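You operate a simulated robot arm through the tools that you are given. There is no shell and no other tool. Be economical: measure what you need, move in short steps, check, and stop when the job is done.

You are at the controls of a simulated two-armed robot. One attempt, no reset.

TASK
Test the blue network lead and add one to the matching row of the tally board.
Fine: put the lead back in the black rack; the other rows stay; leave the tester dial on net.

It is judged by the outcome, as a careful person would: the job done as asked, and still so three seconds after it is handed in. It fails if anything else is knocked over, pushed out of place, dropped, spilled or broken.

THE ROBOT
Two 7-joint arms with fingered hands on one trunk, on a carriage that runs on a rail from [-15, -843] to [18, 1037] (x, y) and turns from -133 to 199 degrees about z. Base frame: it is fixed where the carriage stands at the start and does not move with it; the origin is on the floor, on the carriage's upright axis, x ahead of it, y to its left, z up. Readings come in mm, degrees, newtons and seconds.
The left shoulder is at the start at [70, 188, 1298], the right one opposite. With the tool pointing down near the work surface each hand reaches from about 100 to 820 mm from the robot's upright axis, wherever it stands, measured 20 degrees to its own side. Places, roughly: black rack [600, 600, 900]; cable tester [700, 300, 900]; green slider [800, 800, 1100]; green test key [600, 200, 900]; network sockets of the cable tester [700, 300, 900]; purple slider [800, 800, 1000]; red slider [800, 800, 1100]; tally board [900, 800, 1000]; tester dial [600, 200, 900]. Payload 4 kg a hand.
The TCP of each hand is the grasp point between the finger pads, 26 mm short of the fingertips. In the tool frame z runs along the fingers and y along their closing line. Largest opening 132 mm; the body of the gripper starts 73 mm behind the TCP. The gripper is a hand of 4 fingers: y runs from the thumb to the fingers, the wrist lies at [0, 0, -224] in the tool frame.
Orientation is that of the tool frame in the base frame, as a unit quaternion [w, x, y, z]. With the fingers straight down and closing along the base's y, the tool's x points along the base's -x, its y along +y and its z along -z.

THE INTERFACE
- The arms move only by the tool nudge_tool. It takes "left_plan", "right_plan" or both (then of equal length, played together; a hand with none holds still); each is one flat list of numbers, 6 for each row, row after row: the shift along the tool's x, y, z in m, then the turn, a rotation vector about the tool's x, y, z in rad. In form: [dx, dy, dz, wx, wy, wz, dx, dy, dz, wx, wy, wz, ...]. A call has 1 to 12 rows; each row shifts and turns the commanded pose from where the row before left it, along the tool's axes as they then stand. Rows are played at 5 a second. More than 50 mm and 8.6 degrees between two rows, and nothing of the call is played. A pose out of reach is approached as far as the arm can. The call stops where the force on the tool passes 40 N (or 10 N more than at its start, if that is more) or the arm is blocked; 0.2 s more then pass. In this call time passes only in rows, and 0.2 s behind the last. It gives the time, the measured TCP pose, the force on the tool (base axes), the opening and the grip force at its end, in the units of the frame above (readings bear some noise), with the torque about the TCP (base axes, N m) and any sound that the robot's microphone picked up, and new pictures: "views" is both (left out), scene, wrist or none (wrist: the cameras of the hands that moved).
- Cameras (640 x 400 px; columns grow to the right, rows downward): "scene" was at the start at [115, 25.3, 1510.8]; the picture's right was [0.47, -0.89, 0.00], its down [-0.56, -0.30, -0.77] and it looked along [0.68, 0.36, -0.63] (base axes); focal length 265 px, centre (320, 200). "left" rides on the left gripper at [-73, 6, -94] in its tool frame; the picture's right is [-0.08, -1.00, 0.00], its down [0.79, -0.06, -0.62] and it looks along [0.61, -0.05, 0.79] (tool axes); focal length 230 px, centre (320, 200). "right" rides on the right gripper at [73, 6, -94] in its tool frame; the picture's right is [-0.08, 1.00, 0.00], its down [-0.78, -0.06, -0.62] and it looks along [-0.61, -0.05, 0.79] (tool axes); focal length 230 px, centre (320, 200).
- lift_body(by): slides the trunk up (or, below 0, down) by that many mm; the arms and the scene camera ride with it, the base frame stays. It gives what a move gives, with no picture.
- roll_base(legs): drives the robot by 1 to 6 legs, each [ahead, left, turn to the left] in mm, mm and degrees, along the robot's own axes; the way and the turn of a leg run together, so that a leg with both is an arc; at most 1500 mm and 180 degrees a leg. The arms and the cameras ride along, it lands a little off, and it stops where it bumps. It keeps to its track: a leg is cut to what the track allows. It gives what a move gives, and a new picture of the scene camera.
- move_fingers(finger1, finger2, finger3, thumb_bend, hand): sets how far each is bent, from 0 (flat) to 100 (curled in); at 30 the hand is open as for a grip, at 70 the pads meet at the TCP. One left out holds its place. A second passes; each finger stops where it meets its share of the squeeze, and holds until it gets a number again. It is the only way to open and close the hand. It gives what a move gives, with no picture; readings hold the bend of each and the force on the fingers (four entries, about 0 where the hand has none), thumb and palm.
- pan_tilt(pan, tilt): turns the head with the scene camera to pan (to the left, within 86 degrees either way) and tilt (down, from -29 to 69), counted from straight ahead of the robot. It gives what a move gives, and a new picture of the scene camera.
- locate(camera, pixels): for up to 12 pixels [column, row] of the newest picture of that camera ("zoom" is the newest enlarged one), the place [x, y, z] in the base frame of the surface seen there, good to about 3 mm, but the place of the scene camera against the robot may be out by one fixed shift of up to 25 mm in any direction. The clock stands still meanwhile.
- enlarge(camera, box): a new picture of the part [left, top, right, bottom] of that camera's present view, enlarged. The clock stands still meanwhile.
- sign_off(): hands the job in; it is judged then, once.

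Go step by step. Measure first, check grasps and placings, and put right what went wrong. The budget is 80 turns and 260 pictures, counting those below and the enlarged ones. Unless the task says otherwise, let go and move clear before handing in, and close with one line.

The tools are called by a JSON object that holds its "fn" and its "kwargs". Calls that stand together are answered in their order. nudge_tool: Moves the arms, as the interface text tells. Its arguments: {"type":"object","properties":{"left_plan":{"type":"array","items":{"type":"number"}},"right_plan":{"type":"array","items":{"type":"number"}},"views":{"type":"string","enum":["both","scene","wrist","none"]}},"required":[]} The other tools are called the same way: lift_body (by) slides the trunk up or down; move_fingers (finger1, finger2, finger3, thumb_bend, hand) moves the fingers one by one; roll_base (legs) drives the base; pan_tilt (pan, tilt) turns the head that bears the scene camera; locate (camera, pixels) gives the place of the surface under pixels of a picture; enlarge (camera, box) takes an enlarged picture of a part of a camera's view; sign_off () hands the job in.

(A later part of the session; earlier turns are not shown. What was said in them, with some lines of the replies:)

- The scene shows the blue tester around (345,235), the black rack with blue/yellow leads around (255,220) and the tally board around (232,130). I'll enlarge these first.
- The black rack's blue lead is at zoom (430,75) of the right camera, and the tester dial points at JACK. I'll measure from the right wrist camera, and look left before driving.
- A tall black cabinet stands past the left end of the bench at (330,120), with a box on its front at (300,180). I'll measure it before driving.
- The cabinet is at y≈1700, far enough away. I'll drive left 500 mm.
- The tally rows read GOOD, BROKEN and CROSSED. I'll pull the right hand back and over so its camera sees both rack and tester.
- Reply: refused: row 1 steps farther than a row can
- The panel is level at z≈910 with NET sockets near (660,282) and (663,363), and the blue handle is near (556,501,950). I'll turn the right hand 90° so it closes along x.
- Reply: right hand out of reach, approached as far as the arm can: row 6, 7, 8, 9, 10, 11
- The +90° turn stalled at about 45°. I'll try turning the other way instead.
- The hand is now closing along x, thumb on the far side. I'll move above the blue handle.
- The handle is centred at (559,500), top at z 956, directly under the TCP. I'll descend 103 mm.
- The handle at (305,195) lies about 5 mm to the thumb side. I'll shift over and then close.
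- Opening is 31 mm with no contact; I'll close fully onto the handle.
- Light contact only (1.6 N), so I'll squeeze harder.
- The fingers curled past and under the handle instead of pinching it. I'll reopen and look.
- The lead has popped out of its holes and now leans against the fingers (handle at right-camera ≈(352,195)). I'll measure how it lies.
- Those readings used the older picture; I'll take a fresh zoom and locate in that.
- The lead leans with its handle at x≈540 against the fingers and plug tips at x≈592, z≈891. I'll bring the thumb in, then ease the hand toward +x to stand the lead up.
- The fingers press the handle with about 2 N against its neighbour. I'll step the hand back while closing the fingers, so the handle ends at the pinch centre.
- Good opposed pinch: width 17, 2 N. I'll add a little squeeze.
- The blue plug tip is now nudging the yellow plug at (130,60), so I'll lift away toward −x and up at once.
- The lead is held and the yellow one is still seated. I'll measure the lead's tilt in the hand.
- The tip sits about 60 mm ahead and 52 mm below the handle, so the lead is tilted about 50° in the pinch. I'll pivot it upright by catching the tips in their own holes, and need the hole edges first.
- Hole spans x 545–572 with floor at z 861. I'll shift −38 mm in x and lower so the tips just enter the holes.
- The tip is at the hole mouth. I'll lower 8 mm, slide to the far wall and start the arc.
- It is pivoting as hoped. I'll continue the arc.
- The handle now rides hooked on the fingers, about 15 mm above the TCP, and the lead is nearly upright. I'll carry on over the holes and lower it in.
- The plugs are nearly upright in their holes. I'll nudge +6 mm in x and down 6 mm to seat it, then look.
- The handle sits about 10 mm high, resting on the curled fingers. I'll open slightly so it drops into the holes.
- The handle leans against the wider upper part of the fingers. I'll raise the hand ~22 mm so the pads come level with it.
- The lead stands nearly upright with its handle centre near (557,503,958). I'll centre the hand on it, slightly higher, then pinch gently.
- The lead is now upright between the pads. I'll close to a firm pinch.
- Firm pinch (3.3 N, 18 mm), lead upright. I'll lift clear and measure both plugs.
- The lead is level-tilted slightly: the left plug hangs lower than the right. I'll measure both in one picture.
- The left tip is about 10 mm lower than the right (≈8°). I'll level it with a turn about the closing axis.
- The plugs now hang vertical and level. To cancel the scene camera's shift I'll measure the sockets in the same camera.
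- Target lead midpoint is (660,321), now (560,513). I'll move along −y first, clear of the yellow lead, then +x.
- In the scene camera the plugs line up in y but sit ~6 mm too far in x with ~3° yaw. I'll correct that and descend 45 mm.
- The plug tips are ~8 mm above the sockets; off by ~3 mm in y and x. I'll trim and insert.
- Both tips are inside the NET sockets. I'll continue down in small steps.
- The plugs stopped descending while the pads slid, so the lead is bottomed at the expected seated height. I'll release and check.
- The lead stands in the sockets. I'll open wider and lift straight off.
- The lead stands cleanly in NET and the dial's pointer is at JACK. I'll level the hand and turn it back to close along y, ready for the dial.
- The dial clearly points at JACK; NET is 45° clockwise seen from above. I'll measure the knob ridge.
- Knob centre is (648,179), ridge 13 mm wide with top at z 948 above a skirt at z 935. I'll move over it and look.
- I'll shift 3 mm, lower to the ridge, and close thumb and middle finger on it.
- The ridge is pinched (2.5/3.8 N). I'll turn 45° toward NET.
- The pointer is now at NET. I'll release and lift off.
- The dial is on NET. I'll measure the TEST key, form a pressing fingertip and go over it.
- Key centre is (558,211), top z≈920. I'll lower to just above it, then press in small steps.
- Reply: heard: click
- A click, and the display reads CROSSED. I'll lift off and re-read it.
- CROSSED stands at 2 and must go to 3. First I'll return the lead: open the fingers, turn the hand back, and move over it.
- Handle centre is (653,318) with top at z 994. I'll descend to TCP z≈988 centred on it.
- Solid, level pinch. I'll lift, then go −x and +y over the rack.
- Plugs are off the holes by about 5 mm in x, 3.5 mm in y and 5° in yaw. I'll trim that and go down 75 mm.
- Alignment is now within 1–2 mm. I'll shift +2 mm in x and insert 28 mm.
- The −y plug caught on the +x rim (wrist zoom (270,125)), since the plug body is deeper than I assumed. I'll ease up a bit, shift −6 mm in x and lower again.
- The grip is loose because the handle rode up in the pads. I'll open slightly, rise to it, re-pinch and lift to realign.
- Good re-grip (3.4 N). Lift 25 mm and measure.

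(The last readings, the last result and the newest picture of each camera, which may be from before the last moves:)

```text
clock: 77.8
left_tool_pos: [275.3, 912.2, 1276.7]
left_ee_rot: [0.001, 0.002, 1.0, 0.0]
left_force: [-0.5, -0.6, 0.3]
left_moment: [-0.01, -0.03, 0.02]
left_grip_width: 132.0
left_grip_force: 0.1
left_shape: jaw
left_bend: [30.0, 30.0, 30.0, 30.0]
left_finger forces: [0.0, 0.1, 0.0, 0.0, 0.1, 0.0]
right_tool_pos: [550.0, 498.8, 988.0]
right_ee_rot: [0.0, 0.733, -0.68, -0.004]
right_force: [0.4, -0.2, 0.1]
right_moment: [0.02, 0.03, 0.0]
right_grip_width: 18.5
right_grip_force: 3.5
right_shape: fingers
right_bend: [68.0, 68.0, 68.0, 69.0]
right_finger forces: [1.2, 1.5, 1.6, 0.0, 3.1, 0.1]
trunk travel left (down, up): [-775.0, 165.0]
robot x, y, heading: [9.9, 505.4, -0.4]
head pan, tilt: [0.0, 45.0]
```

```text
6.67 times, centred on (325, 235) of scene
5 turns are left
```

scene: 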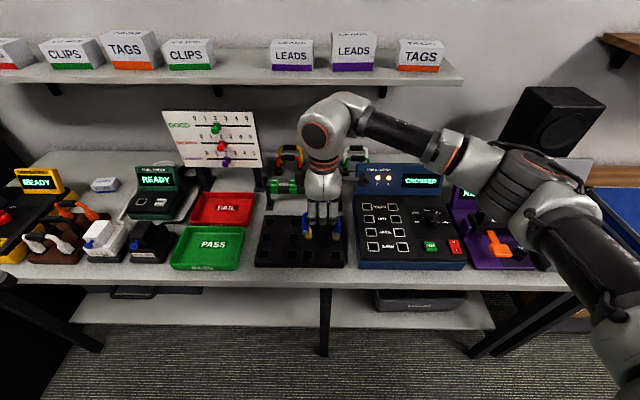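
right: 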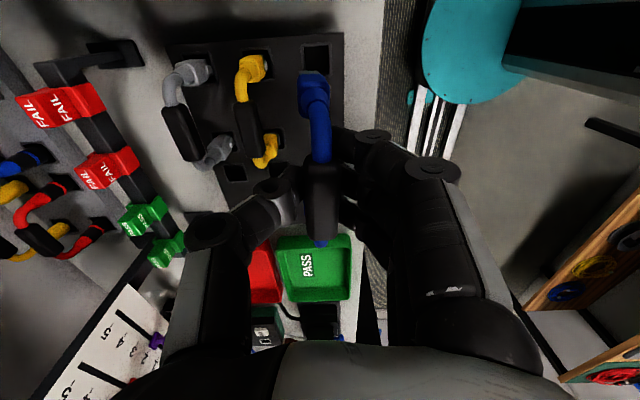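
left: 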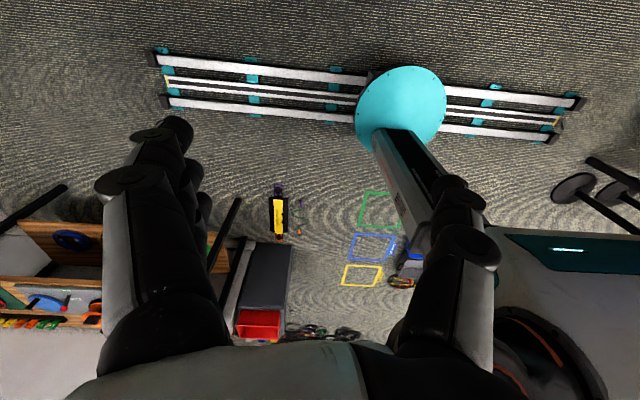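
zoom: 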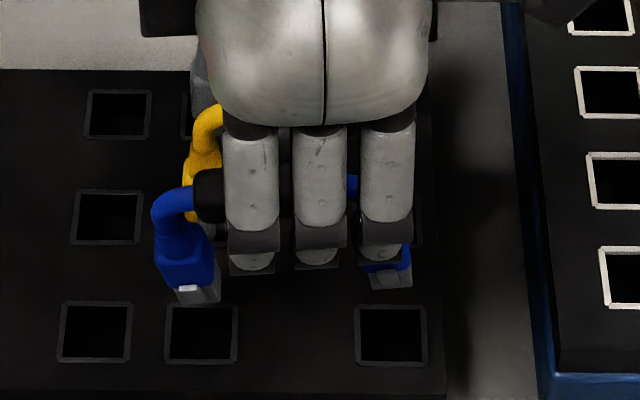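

Few turns remain, so I'll combine steps. The lead tilts about 8° both ways, so I'll level it, and swing the left hand forward as a stylus while measuring the plugs and the tally board.

{"fn": "locate", "kwargs": {"camera": "scene", "pixels": [[225, 163], [226, 158], [226, 153], [235.5, 154], [245, 154], [216, 153], [220, 147], [215, 130], [235, 163], [218, 163], [226, 156], [260, 166]]}}

{"fn": "move_fingers", "kwargs": {"hand": "left", "finger1": 90, "finger2": 69, "finger3": 90, "thumb_bend": 69}}

{"fn": "nudge_tool", "kwargs": {"left_plan": [-0.02, 0, 0, 0, -0.1428, 0, -0.0198, 0, 0.0028, 0, -0.1428, 0, -0.0192, 0, 0.0056, 0, -0.1428, 0, -0.0182, 0, 0.0083, 0, -0.1428, 0, -0.0168, 0, 0.0108, 0, -0.1428, 0, -0.0151, 0, 0.0131, 0, -0.1428, 0, -0.0131, 0, 0.0151, 0, -0.1428, 0, -0.0108, 0, 0.0168, 0, -0.1428, 0, -0.0083, 0, 0.0182, 0, -0.1428, 0, -0.0056, 0, 0.0192, 0, -0.1428, 0, -0.0028, 0, 0.0198, 0, -0.1428, 0], "views": "wrist"}}

{"fn": "nudge_tool", "kwargs": {"right_plan": [0, 0, 0, 0, -0.148, 0, 0, 0, 0, -0.11, 0, 0], "views": "both"}}

{"fn": "enlarge", "kwargs": {"camera": "right", "box": [220, 30, 420, 180]}}

{"fn": "locate", "kwargs": {"camera": "zoom", "pixels": [[230, 130], [250, 130], [270, 130], [290, 130], [310, 130], [250, 115], [280, 115], [300, 160], [260, 160], [280, 160], [290, 200], [320, 160]]}}

{"fn": "enlarge", "kwargs": {"camera": "scene", "box": [290, 205, 360, 265]}}

{"fn": "locate", "kwargs": {"camera": "zoom", "pixels": [[140, 295], [150, 295], [160, 295], [170, 295], [180, 295], [190, 295], [145, 305], [155, 305], [165, 305], [175, 305], [185, 305], [165, 315]]}}

{"fn": "locate", "kwargs": {"camera": "zoom", "pixels": [[330, 300], [340, 300], [350, 300], [360, 300], [370, 300], [380, 300], [390, 300], [345, 310], [355, 310], [365, 310], [375, 310], [365, 320]]}}

{"fn": "enlarge", "kwargs": {"camera": "scene", "box": [155, 100, 275, 180]}}

{"fn": "locate", "kwargs": {"camera": "zoom", "pixels": [[370, 315], [371, 300], [378, 288], [372, 278], [420, 273], [466, 273], [326, 275], [370, 335], [355, 315], [387, 315], [346, 240], [380, 297]]}}

```text
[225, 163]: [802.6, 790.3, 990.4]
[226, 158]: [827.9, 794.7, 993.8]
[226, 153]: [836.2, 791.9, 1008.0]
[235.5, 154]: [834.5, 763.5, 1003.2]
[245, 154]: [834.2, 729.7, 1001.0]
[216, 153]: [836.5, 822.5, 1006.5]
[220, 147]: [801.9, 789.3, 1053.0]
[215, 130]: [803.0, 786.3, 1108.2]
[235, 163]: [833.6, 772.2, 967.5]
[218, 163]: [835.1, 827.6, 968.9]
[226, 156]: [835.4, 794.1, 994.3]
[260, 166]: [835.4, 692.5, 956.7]
```

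```text
clock: 78.8
left_tool_pos: [275.7, 913.7, 1275.2]
left_ee_rot: [0.0, 0.002, 1.0, 0.0]
left_force: [0.8, 0.5, 0.5]
left_moment: [0.01, 0.03, 0.0]
left_grip_width: 23.4
left_grip_force: 0.0
left_shape: fingers
left_bend: [90.0, 69.0, 90.0, 69.0]
left_finger forces: [0.0, 0.0, 0.1, 0.0, 0.0, 0.0]
right_tool_pos: [549.4, 498.9, 989.5]
right_ee_rot: [0.001, 0.733, -0.68, -0.004]
right_force: [-0.5, 0.5, 0.8]
right_moment: [-0.01, -0.03, 0.03]
right_grip_width: 18.3
right_grip_force: 3.4
right_shape: fingers
right_bend: [68.0, 68.0, 68.0, 69.0]
right_finger forces: [1.0, 1.4, 1.6, 0.0, 3.1, 0.0]
trunk travel left (down, up): [-775.0, 165.0]
robot x, y, heading: [6.1, 505.8, -0.3]
head pan, tilt: [0.0, 45.0]
```

```text
clock: 81.4
left_tool_pos: [427.2, 950.1, 1151.9]
left_ee_rot: [0.484, -0.032, 0.874, 0.021]
left_force: [0.6, -0.5, -0.7]
left_moment: [0.02, 0.03, 0.03]
left_grip_width: 23.6
left_grip_force: 0.1
left_shape: fingers
left_bend: [90.0, 69.0, 90.0, 69.0]
left_finger forces: [0.0, 0.0, 0.1, 0.1, 0.0, 0.0]
left hand out of reach, approached as far as the arm can: row 8, 9, 10, 11
right_tool_pos: [553.8, 498.2, 986.3]
right_ee_rot: [0.001, 0.733, -0.68, -0.005]
right_force: [0.3, 0.0, -0.9]
right_moment: [0.01, 0.07, -0.02]
right_grip_width: 18.0
right_grip_force: 3.7
right_shape: fingers
right_bend: [68.0, 68.0, 68.0, 69.0]
right_finger forces: [1.1, 1.5, 1.6, 0.1, 3.0, 0.1]
trunk travel left (down, up): [-775.0, 165.0]
robot x, y, heading: [7.4, 507.5, -0.5]
head pan, tilt: [0.0, 45.0]
stopped in row 11 (left hand): the arm was blocked; the commanded pose is now the measured one
```

left: 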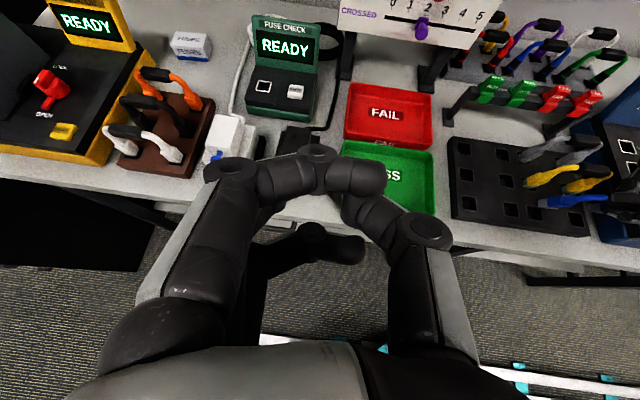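

```text
clock: 82.0
left_tool_pos: [425.3, 952.4, 1153.6]
left_ee_rot: [0.484, -0.035, 0.874, 0.021]
left_force: [0.2, 0.0, 0.1]
left_moment: [-0.02, 0.01, -0.04]
left_grip_width: 23.3
left_grip_force: 0.1
left_shape: fingers
left_bend: [90.0, 69.0, 90.0, 69.0]
left_finger forces: [0.0, 0.1, 0.0, 0.0, 0.0, 0.0]
right_tool_pos: [552.4, 499.9, 987.2]
right_ee_rot: [-0.009, 0.733, -0.674, -0.097]
right_force: [0.6, 0.6, -0.6]
right_moment: [-0.04, 0.01, 0.01]
right_grip_width: 18.0
right_grip_force: 3.5
right_shape: fingers
right_bend: [68.0, 68.0, 68.0, 69.0]
right_finger forces: [1.1, 1.3, 1.6, 0.1, 2.9, 0.0]
trunk travel left (down, up): [-775.0, 165.0]
robot x, y, heading: [7.8, 507.1, -0.4]
head pan, tilt: [0.0, 45.0]
```

scene: 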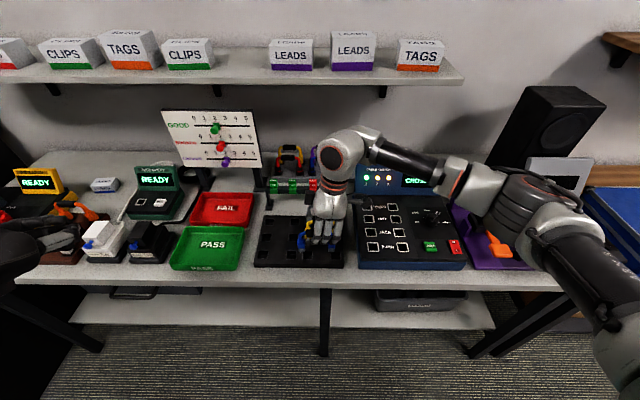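
right: 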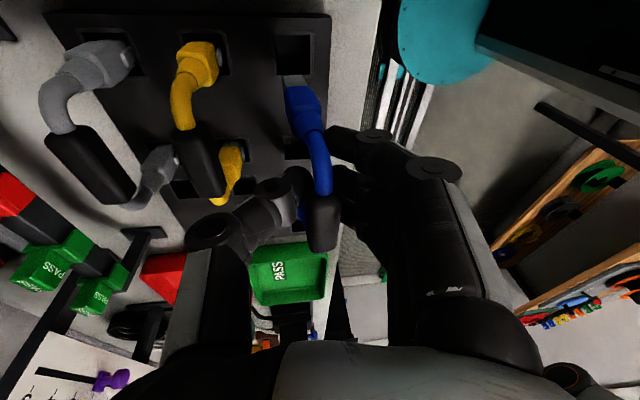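

```text
2.67 times, centred on (320, 105) of right
```

zoom: 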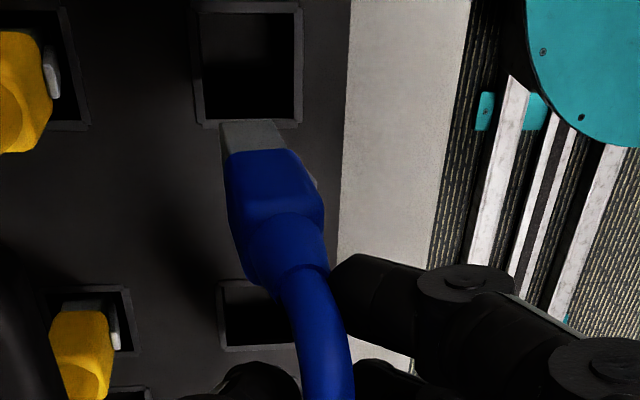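

```text
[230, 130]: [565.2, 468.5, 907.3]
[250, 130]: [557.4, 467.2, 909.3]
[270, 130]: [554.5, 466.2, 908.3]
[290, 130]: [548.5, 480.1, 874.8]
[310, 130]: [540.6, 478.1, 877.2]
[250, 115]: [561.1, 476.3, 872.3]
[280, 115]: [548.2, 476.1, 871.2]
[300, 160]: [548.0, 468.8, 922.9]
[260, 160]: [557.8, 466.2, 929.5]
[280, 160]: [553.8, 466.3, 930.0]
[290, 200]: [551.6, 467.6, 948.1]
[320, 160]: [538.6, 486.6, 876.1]
```

```text
6.67 times, centred on (325, 235) of scene
```

zoom: 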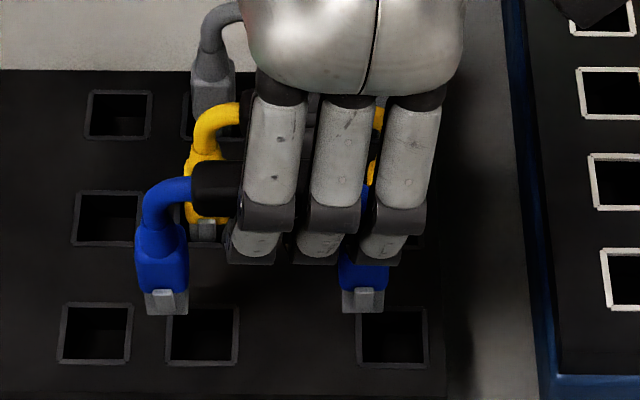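

```text
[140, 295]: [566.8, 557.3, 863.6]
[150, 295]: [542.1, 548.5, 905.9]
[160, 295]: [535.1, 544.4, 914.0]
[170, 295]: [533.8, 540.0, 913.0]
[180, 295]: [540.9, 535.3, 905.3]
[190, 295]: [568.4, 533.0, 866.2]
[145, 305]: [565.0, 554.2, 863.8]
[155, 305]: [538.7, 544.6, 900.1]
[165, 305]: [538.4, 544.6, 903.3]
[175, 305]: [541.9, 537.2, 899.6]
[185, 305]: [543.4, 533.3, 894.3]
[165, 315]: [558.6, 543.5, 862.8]
```

```text
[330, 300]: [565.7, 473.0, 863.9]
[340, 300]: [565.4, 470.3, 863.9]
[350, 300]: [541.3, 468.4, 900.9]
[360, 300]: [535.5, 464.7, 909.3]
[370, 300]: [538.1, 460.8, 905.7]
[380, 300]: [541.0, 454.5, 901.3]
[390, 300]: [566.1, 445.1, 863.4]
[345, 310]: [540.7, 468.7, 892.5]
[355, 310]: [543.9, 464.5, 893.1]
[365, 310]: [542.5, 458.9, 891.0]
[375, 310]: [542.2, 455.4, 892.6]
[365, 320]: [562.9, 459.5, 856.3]
```

```text
5.00 times, centred on (215, 140) of scene
```

zoom: 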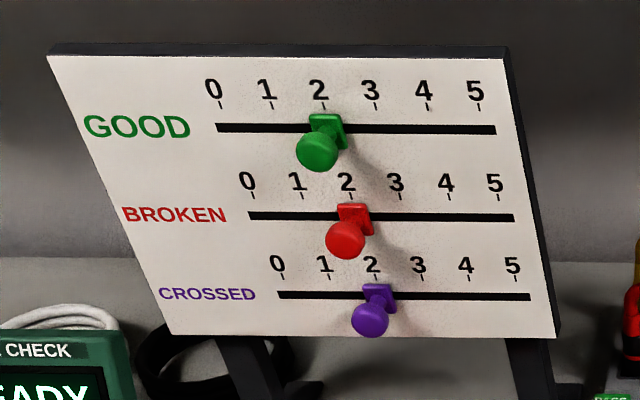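

```text
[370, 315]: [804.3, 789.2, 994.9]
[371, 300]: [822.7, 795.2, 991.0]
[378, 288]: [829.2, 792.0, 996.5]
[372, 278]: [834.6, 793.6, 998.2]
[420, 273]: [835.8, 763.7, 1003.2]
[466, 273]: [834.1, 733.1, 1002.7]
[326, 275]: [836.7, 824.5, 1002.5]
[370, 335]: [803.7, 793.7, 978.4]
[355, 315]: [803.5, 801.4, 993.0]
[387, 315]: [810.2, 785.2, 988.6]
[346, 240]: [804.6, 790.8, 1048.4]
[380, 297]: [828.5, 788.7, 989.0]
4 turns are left
```

The plugs are level, about 14 mm in +y and 4 mm in +x off the holes. The purple ball's true centre is ≈(822,806,999) with ticks 30 mm apart. I'll insert the lead while still holding it, and bring the left hand in front of the purple slider.

{"fn": "nudge_tool", "kwargs": {"right_plan": [0.0135, 0.0053, -0.0015, 0, 0, 0, 0.0031, -0.0024, 0.0197, 0, 0, 0, 0.0018, -0.0014, 0.0118, 0, 0, 0, 0.0006, -0.0005, 0.0039, 0, 0, 0], "views": "wrist"}}

{"fn": "enlarge", "kwargs": {"camera": "right", "box": [220, 30, 420, 180]}}

{"fn": "enlarge", "kwargs": {"camera": "scene", "box": [290, 205, 360, 265]}}

{"fn": "locate", "kwargs": {"camera": "zoom", "pixels": [[180, 330], [190, 330], [200, 330], [210, 330], [200, 320], [215, 320], [370, 330], [380, 330], [390, 330], [400, 330], [390, 320], [405, 320]]}}

{"fn": "move_fingers", "kwargs": {"hand": "left", "finger1": 92, "finger2": 58, "finger3": 92, "thumb_bend": 58}}

{"fn": "nudge_tool", "kwargs": {"left_plan": [-0.00387, -0.01893, 0.0352, 0, 0, 0, -0.00387, -0.01893, 0.0352, 0, 0, 0, -0.00387, -0.01893, 0.0352, 0, 0, 0, -0.00387, -0.01893, 0.0352, 0, 0, 0, -0.00387, -0.01893, 0.0352, 0, 0, 0, -0.00387, -0.01893, 0.0352, 0, 0, 0, -0.00387, -0.01893, 0.0352, 0, 0, 0, -0.00387, -0.01893, 0.0352, 0, 0, 0, -0.00387, -0.01893, 0.0352, 0, 0, 0, 0, 0, 0, 0, -0.14, 0, 0, 0, 0, 0, -0.14, 0, 0, 0, 0, 0, -0.14, 0], "views": "both"}}

{"fn": "locate", "kwargs": {"camera": "left", "pixels": [[319, 147], [309, 147], [329, 147], [319, 137], [319, 157], [299, 147], [339, 147], [319, 127], [319, 117], [309, 137], [329, 137], [319, 167]]}}

{"fn": "enlarge", "kwargs": {"camera": "left", "box": [200, 50, 440, 200]}}

{"fn": "locate", "kwargs": {"camera": "zoom", "pixels": [[260, 160], [290, 160], [320, 160], [350, 160], [380, 160], [260, 220], [290, 220], [320, 220], [350, 220], [380, 220], [320, 280], [320, 100]]}}

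{"fn": "enlarge", "kwargs": {"camera": "scene", "box": [155, 100, 275, 180]}}

```text
clock: 83.0
left_tool_pos: [424.2, 952.6, 1154.6]
left_ee_rot: [0.485, -0.034, 0.874, 0.021]
left_force: [-0.5, 0.6, 0.1]
left_moment: [-0.01, 0.01, 0.05]
left_grip_width: 23.2
left_grip_force: 0.1
left_shape: fingers
left_bend: [90.0, 69.0, 90.0, 69.0]
left_finger forces: [0.1, 0.0, 0.1, 0.1, 0.0, 0.1]
right_tool_pos: [547.1, 484.4, 951.3]
right_ee_rot: [-0.009, 0.733, -0.673, -0.095]
right_force: [-0.4, 0.0, -0.4]
right_moment: [-0.01, 0.0, 0.0]
right_grip_width: 17.5
right_grip_force: 3.1
right_shape: fingers
right_bend: [69.0, 69.0, 68.0, 69.0]
right_finger forces: [0.8, 1.0, 1.3, 0.0, 2.3, 0.0]
trunk travel left (down, up): [-775.0, 165.0]
robot x, y, heading: [10.7, 510.5, -0.1]
head pan, tilt: [0.0, 45.0]
```

right: 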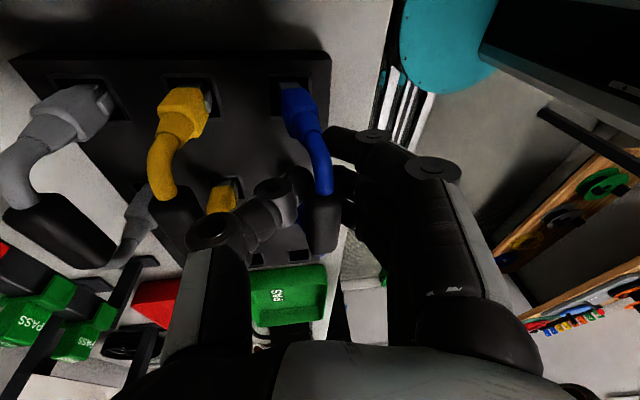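

```text
2.67 times, centred on (320, 105) of right
```

zoom: 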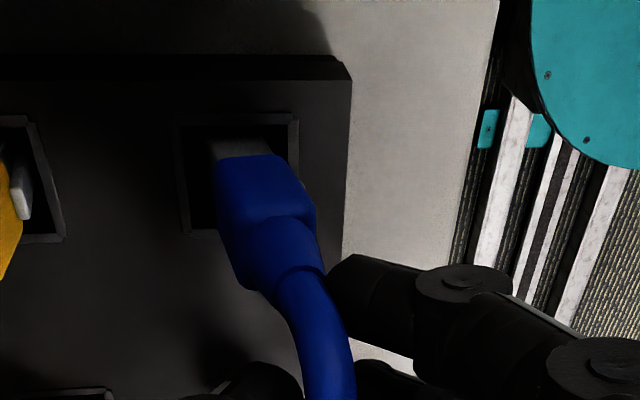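

```text
6.67 times, centred on (325, 235) of scene
```

zoom: 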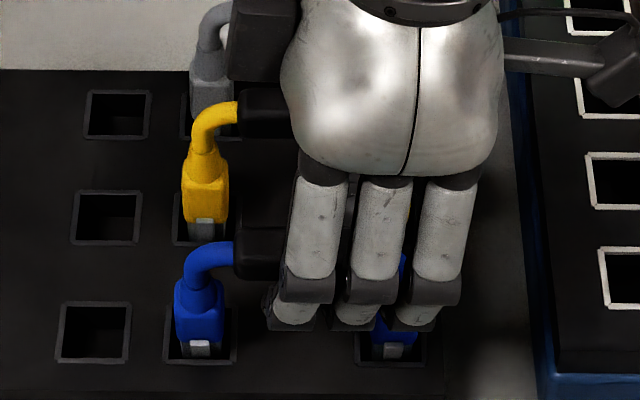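

```text
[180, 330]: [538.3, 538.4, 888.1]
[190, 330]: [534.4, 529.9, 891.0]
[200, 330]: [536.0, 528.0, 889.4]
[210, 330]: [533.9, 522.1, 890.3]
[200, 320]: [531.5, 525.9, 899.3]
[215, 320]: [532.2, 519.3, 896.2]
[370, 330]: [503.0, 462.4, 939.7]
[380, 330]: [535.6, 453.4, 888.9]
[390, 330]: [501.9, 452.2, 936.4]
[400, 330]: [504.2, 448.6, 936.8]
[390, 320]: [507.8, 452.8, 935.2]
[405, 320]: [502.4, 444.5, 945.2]
```

```text
clock: 84.0
left_tool_pos: [423.4, 951.6, 1154.0]
left_ee_rot: [0.485, -0.034, 0.874, 0.02]
left_force: [0.0, 0.6, 0.2]
left_moment: [0.01, -0.01, -0.04]
left_grip_width: 31.5
left_grip_force: 0.0
left_shape: fingers
left_bend: [92.0, 57.0, 92.0, 57.0]
left_finger forces: [0.0, 0.0, 0.1, 0.0, 0.0, 0.0]
right_tool_pos: [546.5, 483.9, 951.5]
right_ee_rot: [-0.01, 0.733, -0.674, -0.095]
right_force: [1.0, -0.7, 0.0]
right_moment: [0.01, 0.02, 0.03]
right_grip_width: 17.3
right_grip_force: 2.8
right_shape: fingers
right_bend: [69.0, 69.0, 68.0, 69.0]
right_finger forces: [0.8, 1.1, 1.4, 0.1, 2.3, 0.1]
trunk travel left (down, up): [-775.0, 165.0]
robot x, y, heading: [6.6, 510.2, -0.2]
head pan, tilt: [0.0, 45.0]
```

```text
clock: 86.6
left_tool_pos: [720.1, 803.9, 1019.6]
left_ee_rot: [0.516, -0.032, 0.856, 0.021]
left_force: [0.7, 0.5, 0.4]
left_moment: [-0.01, 0.01, -0.02]
left_grip_width: 31.3
left_grip_force: 0.0
left_shape: fingers
left_bend: [92.0, 57.0, 92.0, 57.0]
left_finger forces: [0.1, 0.0, 0.0, 0.0, 0.1, 0.0]
left hand out of reach, approached as far as the arm can: row 10, 11, 12
right_tool_pos: [547.0, 484.3, 950.8]
right_ee_rot: [-0.011, 0.733, -0.674, -0.095]
right_force: [0.5, 0.5, -0.9]
right_moment: [-0.04, -0.02, 0.02]
right_grip_width: 17.4
right_grip_force: 2.7
right_shape: fingers
right_bend: [69.0, 69.0, 68.0, 69.0]
right_finger forces: [0.8, 1.1, 1.4, 0.0, 2.3, 0.1]
trunk travel left (down, up): [-775.0, 165.0]
robot x, y, heading: [3.3, 509.4, -0.3]
head pan, tilt: [0.0, 45.0]
```

scene: 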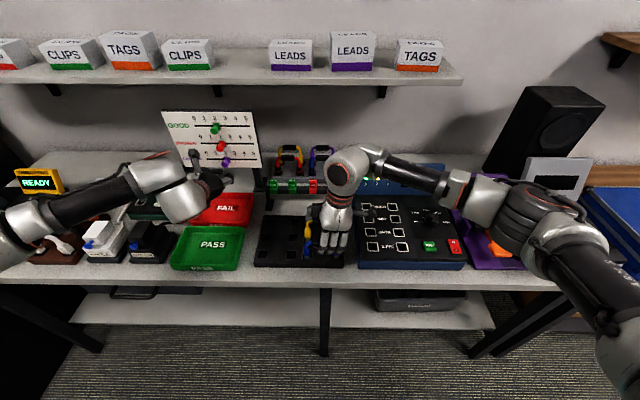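
left: 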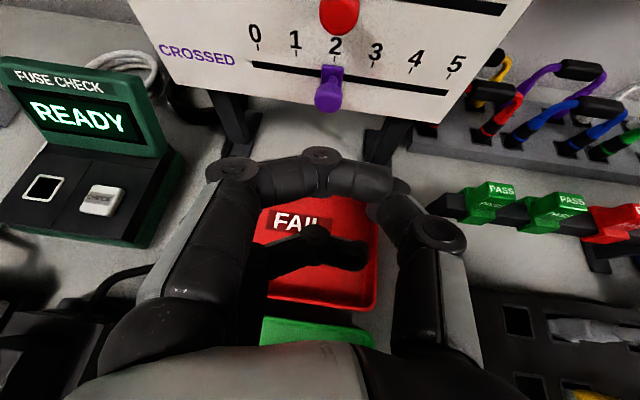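

```text
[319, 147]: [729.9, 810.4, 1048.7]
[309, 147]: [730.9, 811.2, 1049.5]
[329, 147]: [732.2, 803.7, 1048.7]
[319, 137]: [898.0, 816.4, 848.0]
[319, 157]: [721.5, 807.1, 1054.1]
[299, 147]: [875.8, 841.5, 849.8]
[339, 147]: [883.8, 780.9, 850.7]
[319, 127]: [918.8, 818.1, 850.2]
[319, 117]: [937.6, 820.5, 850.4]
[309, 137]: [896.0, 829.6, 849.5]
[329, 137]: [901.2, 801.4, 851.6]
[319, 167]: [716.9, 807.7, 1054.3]
```

```text
2.67 times, centred on (320, 125) of left
```

zoom: 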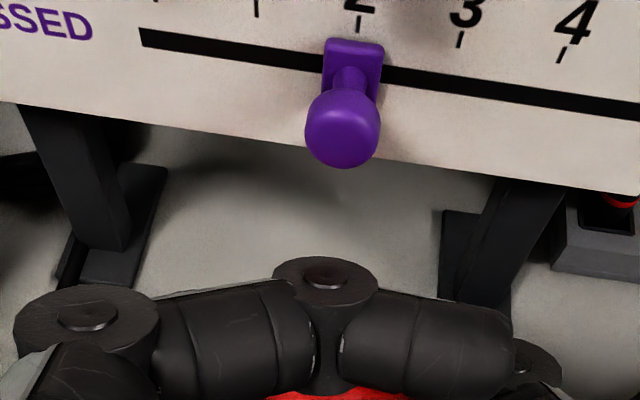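

```text
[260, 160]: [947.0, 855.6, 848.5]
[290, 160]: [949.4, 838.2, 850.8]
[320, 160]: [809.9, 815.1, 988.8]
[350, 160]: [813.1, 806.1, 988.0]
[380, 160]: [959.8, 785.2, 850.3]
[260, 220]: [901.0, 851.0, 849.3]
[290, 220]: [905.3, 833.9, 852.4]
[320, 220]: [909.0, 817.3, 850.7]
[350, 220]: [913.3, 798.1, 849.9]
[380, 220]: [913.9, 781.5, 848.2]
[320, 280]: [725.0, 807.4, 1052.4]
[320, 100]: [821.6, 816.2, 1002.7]
```

```text
5.00 times, centred on (215, 140) of scene
3 turns are left
```

zoom: 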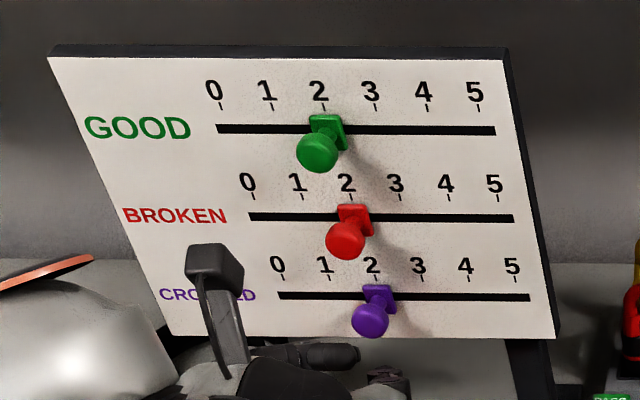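

Both plugs are in their holes with no force reading, and the purple ball sits at ≈(820,807,998) in front of the left hand. I'll release the lead and lift off, then pinch the purple slider, move it −30.5 mm in y, release and retreat.

{"fn": "nudge_tool", "kwargs": {"right_plan": [0.0004, -0.0003, 0.0025, 0, 0, 0], "views": "none"}}

{"fn": "move_fingers", "kwargs": {"hand": "right", "finger1": 63, "finger2": 63, "finger3": 63, "thumb_bend": 63}}

{"fn": "move_fingers", "kwargs": {"hand": "right", "finger1": 54, "finger2": 54, "finger3": 54, "thumb_bend": 55}}

{"fn": "nudge_tool", "kwargs": {"right_plan": [-0.0023, 0.0018, -0.0148, 0, 0, 0, -0.0046, 0.0035, -0.0295, 0, 0, 0, -0.0046, 0.0035, -0.0295, 0, 0, 0, -0.0046, 0.0035, -0.0295, 0, 0, 0, -0.0046, 0.0035, -0.0295, 0, 0, 0], "views": "wrist"}}

{"fn": "enlarge", "kwargs": {"camera": "right", "box": [140, 0, 440, 190]}}

{"fn": "nudge_tool", "kwargs": {"left_plan": [-0.0083, -0.0014, 0.0283, 0, 0, 0, -0.0083, -0.0014, 0.0283, 0, 0, 0, -0.0083, -0.0013, 0.0284, 0, 0, 0], "views": "wrist"}}

{"fn": "move_fingers", "kwargs": {"hand": "left", "finger2": 67, "thumb_bend": 67}}

{"fn": "nudge_tool", "kwargs": {"left_plan": [0.00033, -0.0101, -0.0007, 0, 0, 0, 0.00033, -0.0101, -0.0007, 0, 0, 0, 0.00033, -0.0102, -0.0007, 0, 0, 0], "views": "wrist"}}

{"fn": "move_fingers", "kwargs": {"hand": "left", "finger2": 57, "thumb_bend": 57}}

{"fn": "nudge_tool", "kwargs": {"left_plan": [0.0083, 0.0014, -0.0283, 0, 0, 0, 0.0083, 0.0014, -0.0283, 0, 0, 0, 0.0083, 0.0013, -0.0284, 0, 0, 0], "views": "both"}}

{"fn": "enlarge", "kwargs": {"camera": "scene", "box": [155, 100, 275, 180]}}

{"fn": "locate", "kwargs": {"camera": "zoom", "pixels": [[420, 273], [372, 278], [405, 315], [415, 315], [425, 315], [425, 290], [417, 300], [346, 240]]}}

```text
clock: 87.0
left_tool_pos: [721.1, 804.9, 1019.0]
left_ee_rot: [0.515, -0.033, 0.856, 0.022]
left_force: [0.7, -0.3, -0.4]
left_moment: [0.0, -0.03, 0.01]
left_grip_width: 31.7
left_grip_force: 0.0
left_shape: fingers
left_bend: [92.0, 57.0, 92.0, 57.0]
left_finger forces: [0.0, 0.0, 0.1, 0.0, 0.1, 0.0]
right_tool_pos: [546.2, 483.3, 947.3]
right_ee_rot: [-0.01, 0.733, -0.674, -0.095]
right_force: [0.2, -0.5, -0.6]
right_moment: [0.0, 0.03, -0.03]
right_grip_width: 17.5
right_grip_force: 2.5
right_shape: fingers
right_bend: [69.0, 69.0, 68.0, 69.0]
right_finger forces: [0.8, 1.2, 1.4, 0.1, 2.2, 0.1]
trunk travel left (down, up): [-775.0, 165.0]
robot x, y, heading: [8.4, 506.4, -0.1]
head pan, tilt: [0.0, 45.0]
```

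```text
clock: 88.0
left_tool_pos: [720.6, 805.1, 1019.2]
left_ee_rot: [0.516, -0.034, 0.856, 0.022]
left_force: [0.0, -0.7, 0.0]
left_moment: [-0.02, 0.01, -0.01]
left_grip_width: 31.5
left_grip_force: 0.0
left_shape: fingers
left_bend: [92.0, 57.0, 92.0, 57.0]
left_finger forces: [0.0, 0.1, 0.0, 0.0, 0.0, 0.0]
right_tool_pos: [545.9, 482.5, 949.4]
right_ee_rot: [-0.01, 0.733, -0.673, -0.095]
right_force: [0.1, -0.5, -0.9]
right_moment: [0.01, 0.03, 0.02]
right_grip_width: 29.8
right_grip_force: 0.1
right_shape: fingers
right_bend: [63.0, 63.0, 63.0, 63.0]
right_finger forces: [0.0, 0.0, 0.1, 0.1, 0.1, 0.1]
trunk travel left (down, up): [-775.0, 165.0]
robot x, y, heading: [10.3, 510.4, -0.2]
head pan, tilt: [0.0, 45.0]
```

```text
clock: 89.0
left_tool_pos: [721.6, 805.8, 1019.0]
left_ee_rot: [0.516, -0.033, 0.856, 0.022]
left_force: [-0.4, -0.5, 0.5]
left_moment: [0.0, 0.01, 0.0]
left_grip_width: 31.4
left_grip_force: 0.0
left_shape: fingers
left_bend: [92.0, 57.0, 92.0, 57.0]
left_finger forces: [0.0, 0.0, 0.0, 0.0, 0.0, 0.1]
right_tool_pos: [546.5, 483.3, 949.6]
right_ee_rot: [-0.01, 0.733, -0.674, -0.096]
right_force: [0.1, -0.4, 0.0]
right_moment: [-0.03, -0.02, -0.01]
right_grip_width: 55.1
right_grip_force: 0.0
right_shape: fingers
right_bend: [54.0, 54.0, 54.0, 55.0]
right_finger forces: [0.0, 0.0, 0.0, 0.0, 0.2, 0.0]
trunk travel left (down, up): [-775.0, 165.0]
robot x, y, heading: [9.2, 507.0, -0.5]
head pan, tilt: [0.0, 45.0]
```

```text
clock: 90.2
left_tool_pos: [720.4, 805.2, 1019.2]
left_ee_rot: [0.516, -0.032, 0.856, 0.021]
left_force: [0.0, 0.9, 0.4]
left_moment: [-0.01, 0.03, 0.01]
left_grip_width: 31.4
left_grip_force: 0.0
left_shape: fingers
left_bend: [92.0, 57.0, 92.0, 57.0]
left_finger forces: [0.0, 0.0, 0.1, 0.0, 0.1, 0.0]
right_tool_pos: [546.2, 484.8, 1079.5]
right_ee_rot: [-0.01, 0.733, -0.674, -0.095]
right_force: [-0.7, -0.6, -0.5]
right_moment: [-0.02, -0.02, 0.02]
right_grip_width: 55.5
right_grip_force: 0.0
right_shape: fingers
right_bend: [54.0, 54.0, 54.0, 55.0]
right_finger forces: [0.1, 0.0, 0.1, 0.1, 0.0, 0.1]
trunk travel left (down, up): [-775.0, 165.0]
robot x, y, heading: [11.0, 508.2, -0.1]
head pan, tilt: [0.0, 45.0]
```

right: 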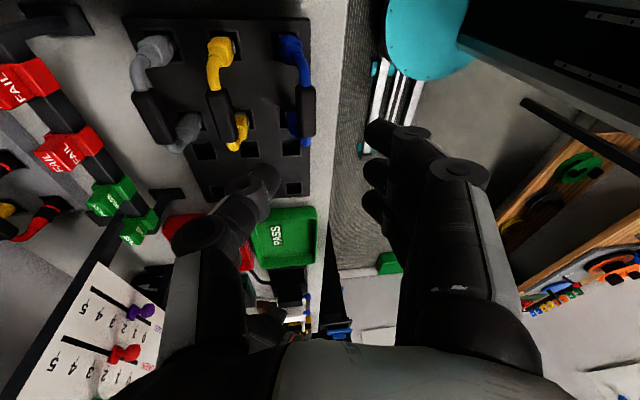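

```text
2.11 times, centred on (290, 95) of right
```

zoom: 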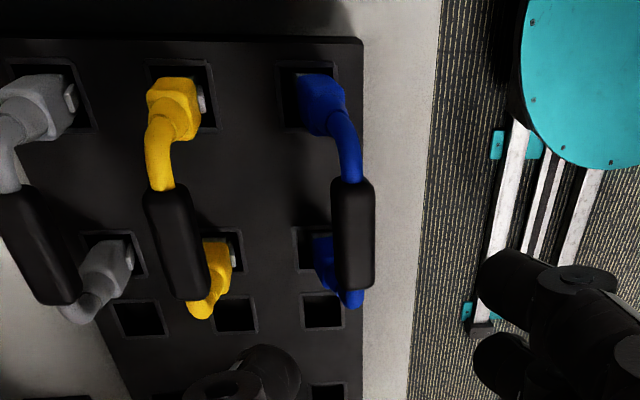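

```text
clock: 91.0
left_tool_pos: [809.8, 808.9, 999.9]
left_ee_rot: [0.515, -0.032, 0.856, 0.021]
left_force: [-0.2, 0.4, 0.0]
left_moment: [0.01, 0.0, 0.0]
left_grip_width: 31.4
left_grip_force: 0.0
left_shape: fingers
left_bend: [92.0, 57.0, 92.0, 57.0]
left_finger forces: [0.0, 0.0, 0.1, 0.0, 0.1, 0.1]
right_tool_pos: [547.5, 482.6, 1080.0]
right_ee_rot: [-0.01, 0.733, -0.674, -0.095]
right_force: [0.8, 0.1, 0.0]
right_moment: [-0.02, 0.0, 0.0]
right_grip_width: 55.3
right_grip_force: 0.1
right_shape: fingers
right_bend: [54.0, 54.0, 54.0, 55.0]
right_finger forces: [0.0, 0.1, 0.1, 0.0, 0.0, 0.0]
trunk travel left (down, up): [-775.0, 165.0]
robot x, y, heading: [11.0, 510.3, -0.1]
head pan, tilt: [0.0, 45.0]
```

left: 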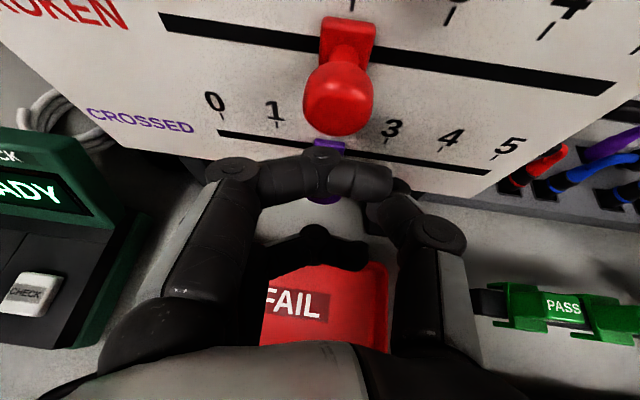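

```text
clock: 92.0
left_tool_pos: [809.7, 809.2, 1000.5]
left_ee_rot: [0.516, -0.033, 0.856, 0.022]
left_force: [2.4, -1.9, -0.7]
left_moment: [0.0, -0.02, -0.01]
left_grip_width: 27.8
left_grip_force: 2.2
left_shape: fingers
left_bend: [92.0, 66.0, 92.0, 66.0]
left_finger forces: [0.1, 1.1, 0.0, 0.1, 3.5, 0.0]
right_tool_pos: [547.9, 483.9, 1080.0]
right_ee_rot: [-0.01, 0.733, -0.674, -0.096]
right_force: [-0.5, 0.1, 0.4]
right_moment: [-0.02, 0.0, -0.01]
right_grip_width: 55.8
right_grip_force: 0.1
right_shape: fingers
right_bend: [54.0, 54.0, 54.0, 55.0]
right_finger forces: [0.0, 0.0, 0.1, 0.0, 0.0, 0.0]
trunk travel left (down, up): [-775.0, 165.0]
robot x, y, heading: [4.5, 505.5, -0.3]
head pan, tilt: [0.0, 45.0]
```

```text
clock: 92.8
left_tool_pos: [810.9, 775.6, 999.0]
left_ee_rot: [0.515, -0.032, 0.856, 0.021]
left_force: [0.5, -1.3, -0.5]
left_moment: [0.03, 0.02, -0.02]
left_grip_width: 27.3
left_grip_force: 1.6
left_shape: fingers
left_bend: [92.0, 66.0, 92.0, 66.0]
left_finger forces: [0.0, 1.0, 0.1, 0.0, 1.8, 0.0]
right_tool_pos: [546.1, 483.9, 1080.3]
right_ee_rot: [-0.011, 0.733, -0.673, -0.096]
right_force: [-0.6, 0.0, 0.6]
right_moment: [0.02, 0.03, 0.0]
right_grip_width: 55.3
right_grip_force: 0.1
right_shape: fingers
right_bend: [54.0, 54.0, 54.0, 55.0]
right_finger forces: [0.0, 0.1, 0.1, 0.0, 0.0, 0.0]
trunk travel left (down, up): [-775.0, 165.0]
robot x, y, heading: [9.0, 506.2, -0.2]
head pan, tilt: [0.0, 45.0]
```

left: 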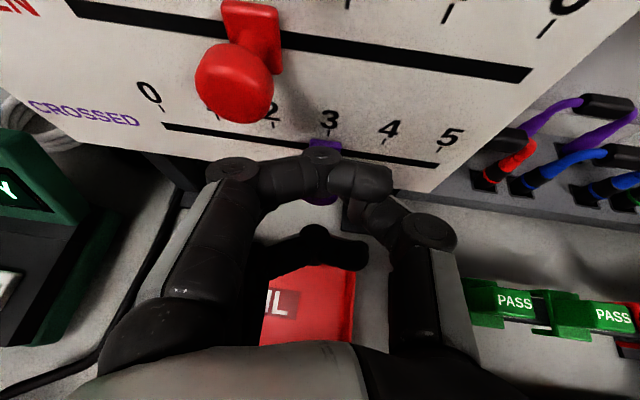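

```text
clock: 93.8
left_tool_pos: [809.8, 780.1, 998.8]
left_ee_rot: [0.515, -0.033, 0.856, 0.022]
left_force: [-1.8, 1.3, -0.9]
left_moment: [0.02, 0.06, -0.05]
left_grip_width: 31.8
left_grip_force: 1.1
left_shape: fingers
left_bend: [92.0, 56.0, 92.0, 56.0]
left_finger forces: [0.0, 0.0, 0.0, 0.1, 2.0, 0.0]
right_tool_pos: [546.8, 483.4, 1079.5]
right_ee_rot: [-0.01, 0.733, -0.673, -0.095]
right_force: [0.3, 0.4, 0.0]
right_moment: [0.0, 0.0, 0.03]
right_grip_width: 55.5
right_grip_force: 0.1
right_shape: fingers
right_bend: [54.0, 54.0, 54.0, 55.0]
right_finger forces: [0.0, 0.1, 0.0, 0.0, 0.1, 0.0]
trunk travel left (down, up): [-775.0, 165.0]
robot x, y, heading: [11.9, 507.2, -0.2]
head pan, tilt: [0.0, 45.0]
```

```text
clock: 94.6
left_tool_pos: [724.5, 775.0, 1018.5]
left_ee_rot: [0.515, -0.034, 0.856, 0.022]
left_force: [-0.4, -0.6, 0.2]
left_moment: [-0.01, -0.01, 0.0]
left_grip_width: 31.9
left_grip_force: 0.0
left_shape: fingers
left_bend: [92.0, 56.0, 92.0, 56.0]
left_finger forces: [0.0, 0.1, 0.0, 0.0, 0.0, 0.1]
right_tool_pos: [545.7, 483.5, 1080.1]
right_ee_rot: [-0.01, 0.733, -0.674, -0.095]
right_force: [0.7, 1.4, -0.1]
right_moment: [0.04, 0.03, 0.01]
right_grip_width: 55.5
right_grip_force: 0.0
right_shape: fingers
right_bend: [54.0, 54.0, 54.0, 55.0]
right_finger forces: [0.0, 0.1, 0.0, 0.0, 0.1, 0.1]
trunk travel left (down, up): [-775.0, 165.0]
robot x, y, heading: [10.4, 507.4, -0.1]
head pan, tilt: [0.0, 45.0]
```

scene: 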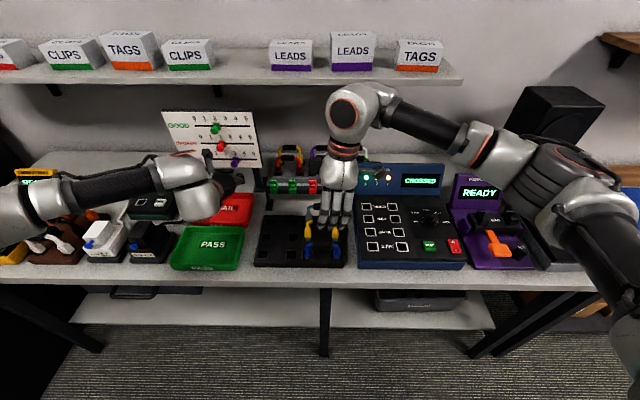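
left: 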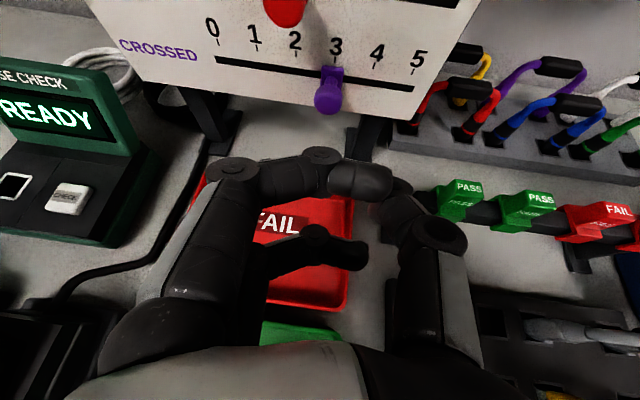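

```text
5.00 times, centred on (215, 140) of scene
```

zoom: 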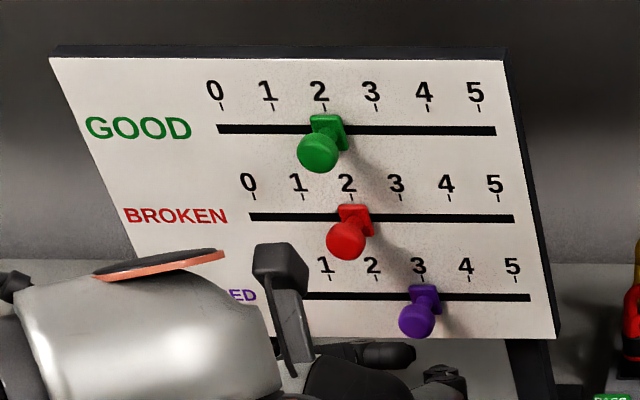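

```text
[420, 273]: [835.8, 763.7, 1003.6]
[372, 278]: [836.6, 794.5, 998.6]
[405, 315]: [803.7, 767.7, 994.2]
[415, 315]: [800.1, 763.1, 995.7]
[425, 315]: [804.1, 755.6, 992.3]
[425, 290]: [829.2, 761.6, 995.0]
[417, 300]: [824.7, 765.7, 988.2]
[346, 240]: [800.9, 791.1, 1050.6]
```

{"fn": "enlarge", "kwargs": {"camera": "scene", "box": [250, 160, 470, 275]}}

{"fn": "enlarge", "kwargs": {"camera": "left", "box": [200, 0, 480, 180]}}

```text
2.91 times, centred on (360, 218) of scene
```

zoom: 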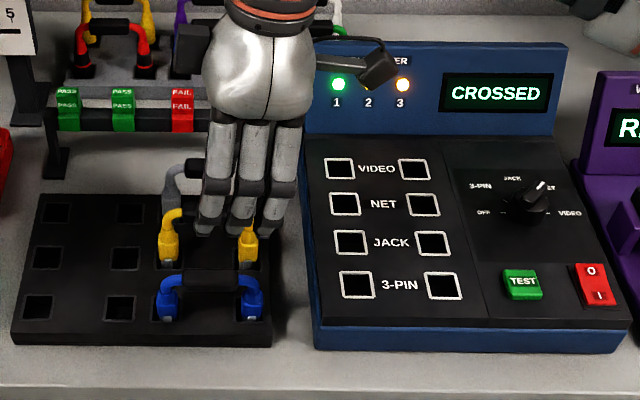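

```text
2.22 times, centred on (340, 90) of left
2 turns are left
```

zoom: 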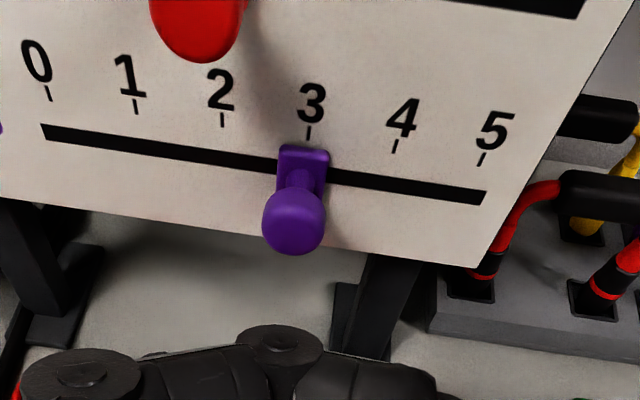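

The purple slider is at 3, with green and red still at 2. The blue lead is back in its black-rack holes, the dial is on NET and both hands are clear, so I'm handing in.

{"fn": "sign_off", "kwargs": {}}

```text
The job is handed in.
```

The blue network lead tested CROSSED, so I moved the CROSSED row from 2 to 3 and left the other rows alone; the lead is back in the black rack, leaning slightly in its holes, and the tester dial is on NET.
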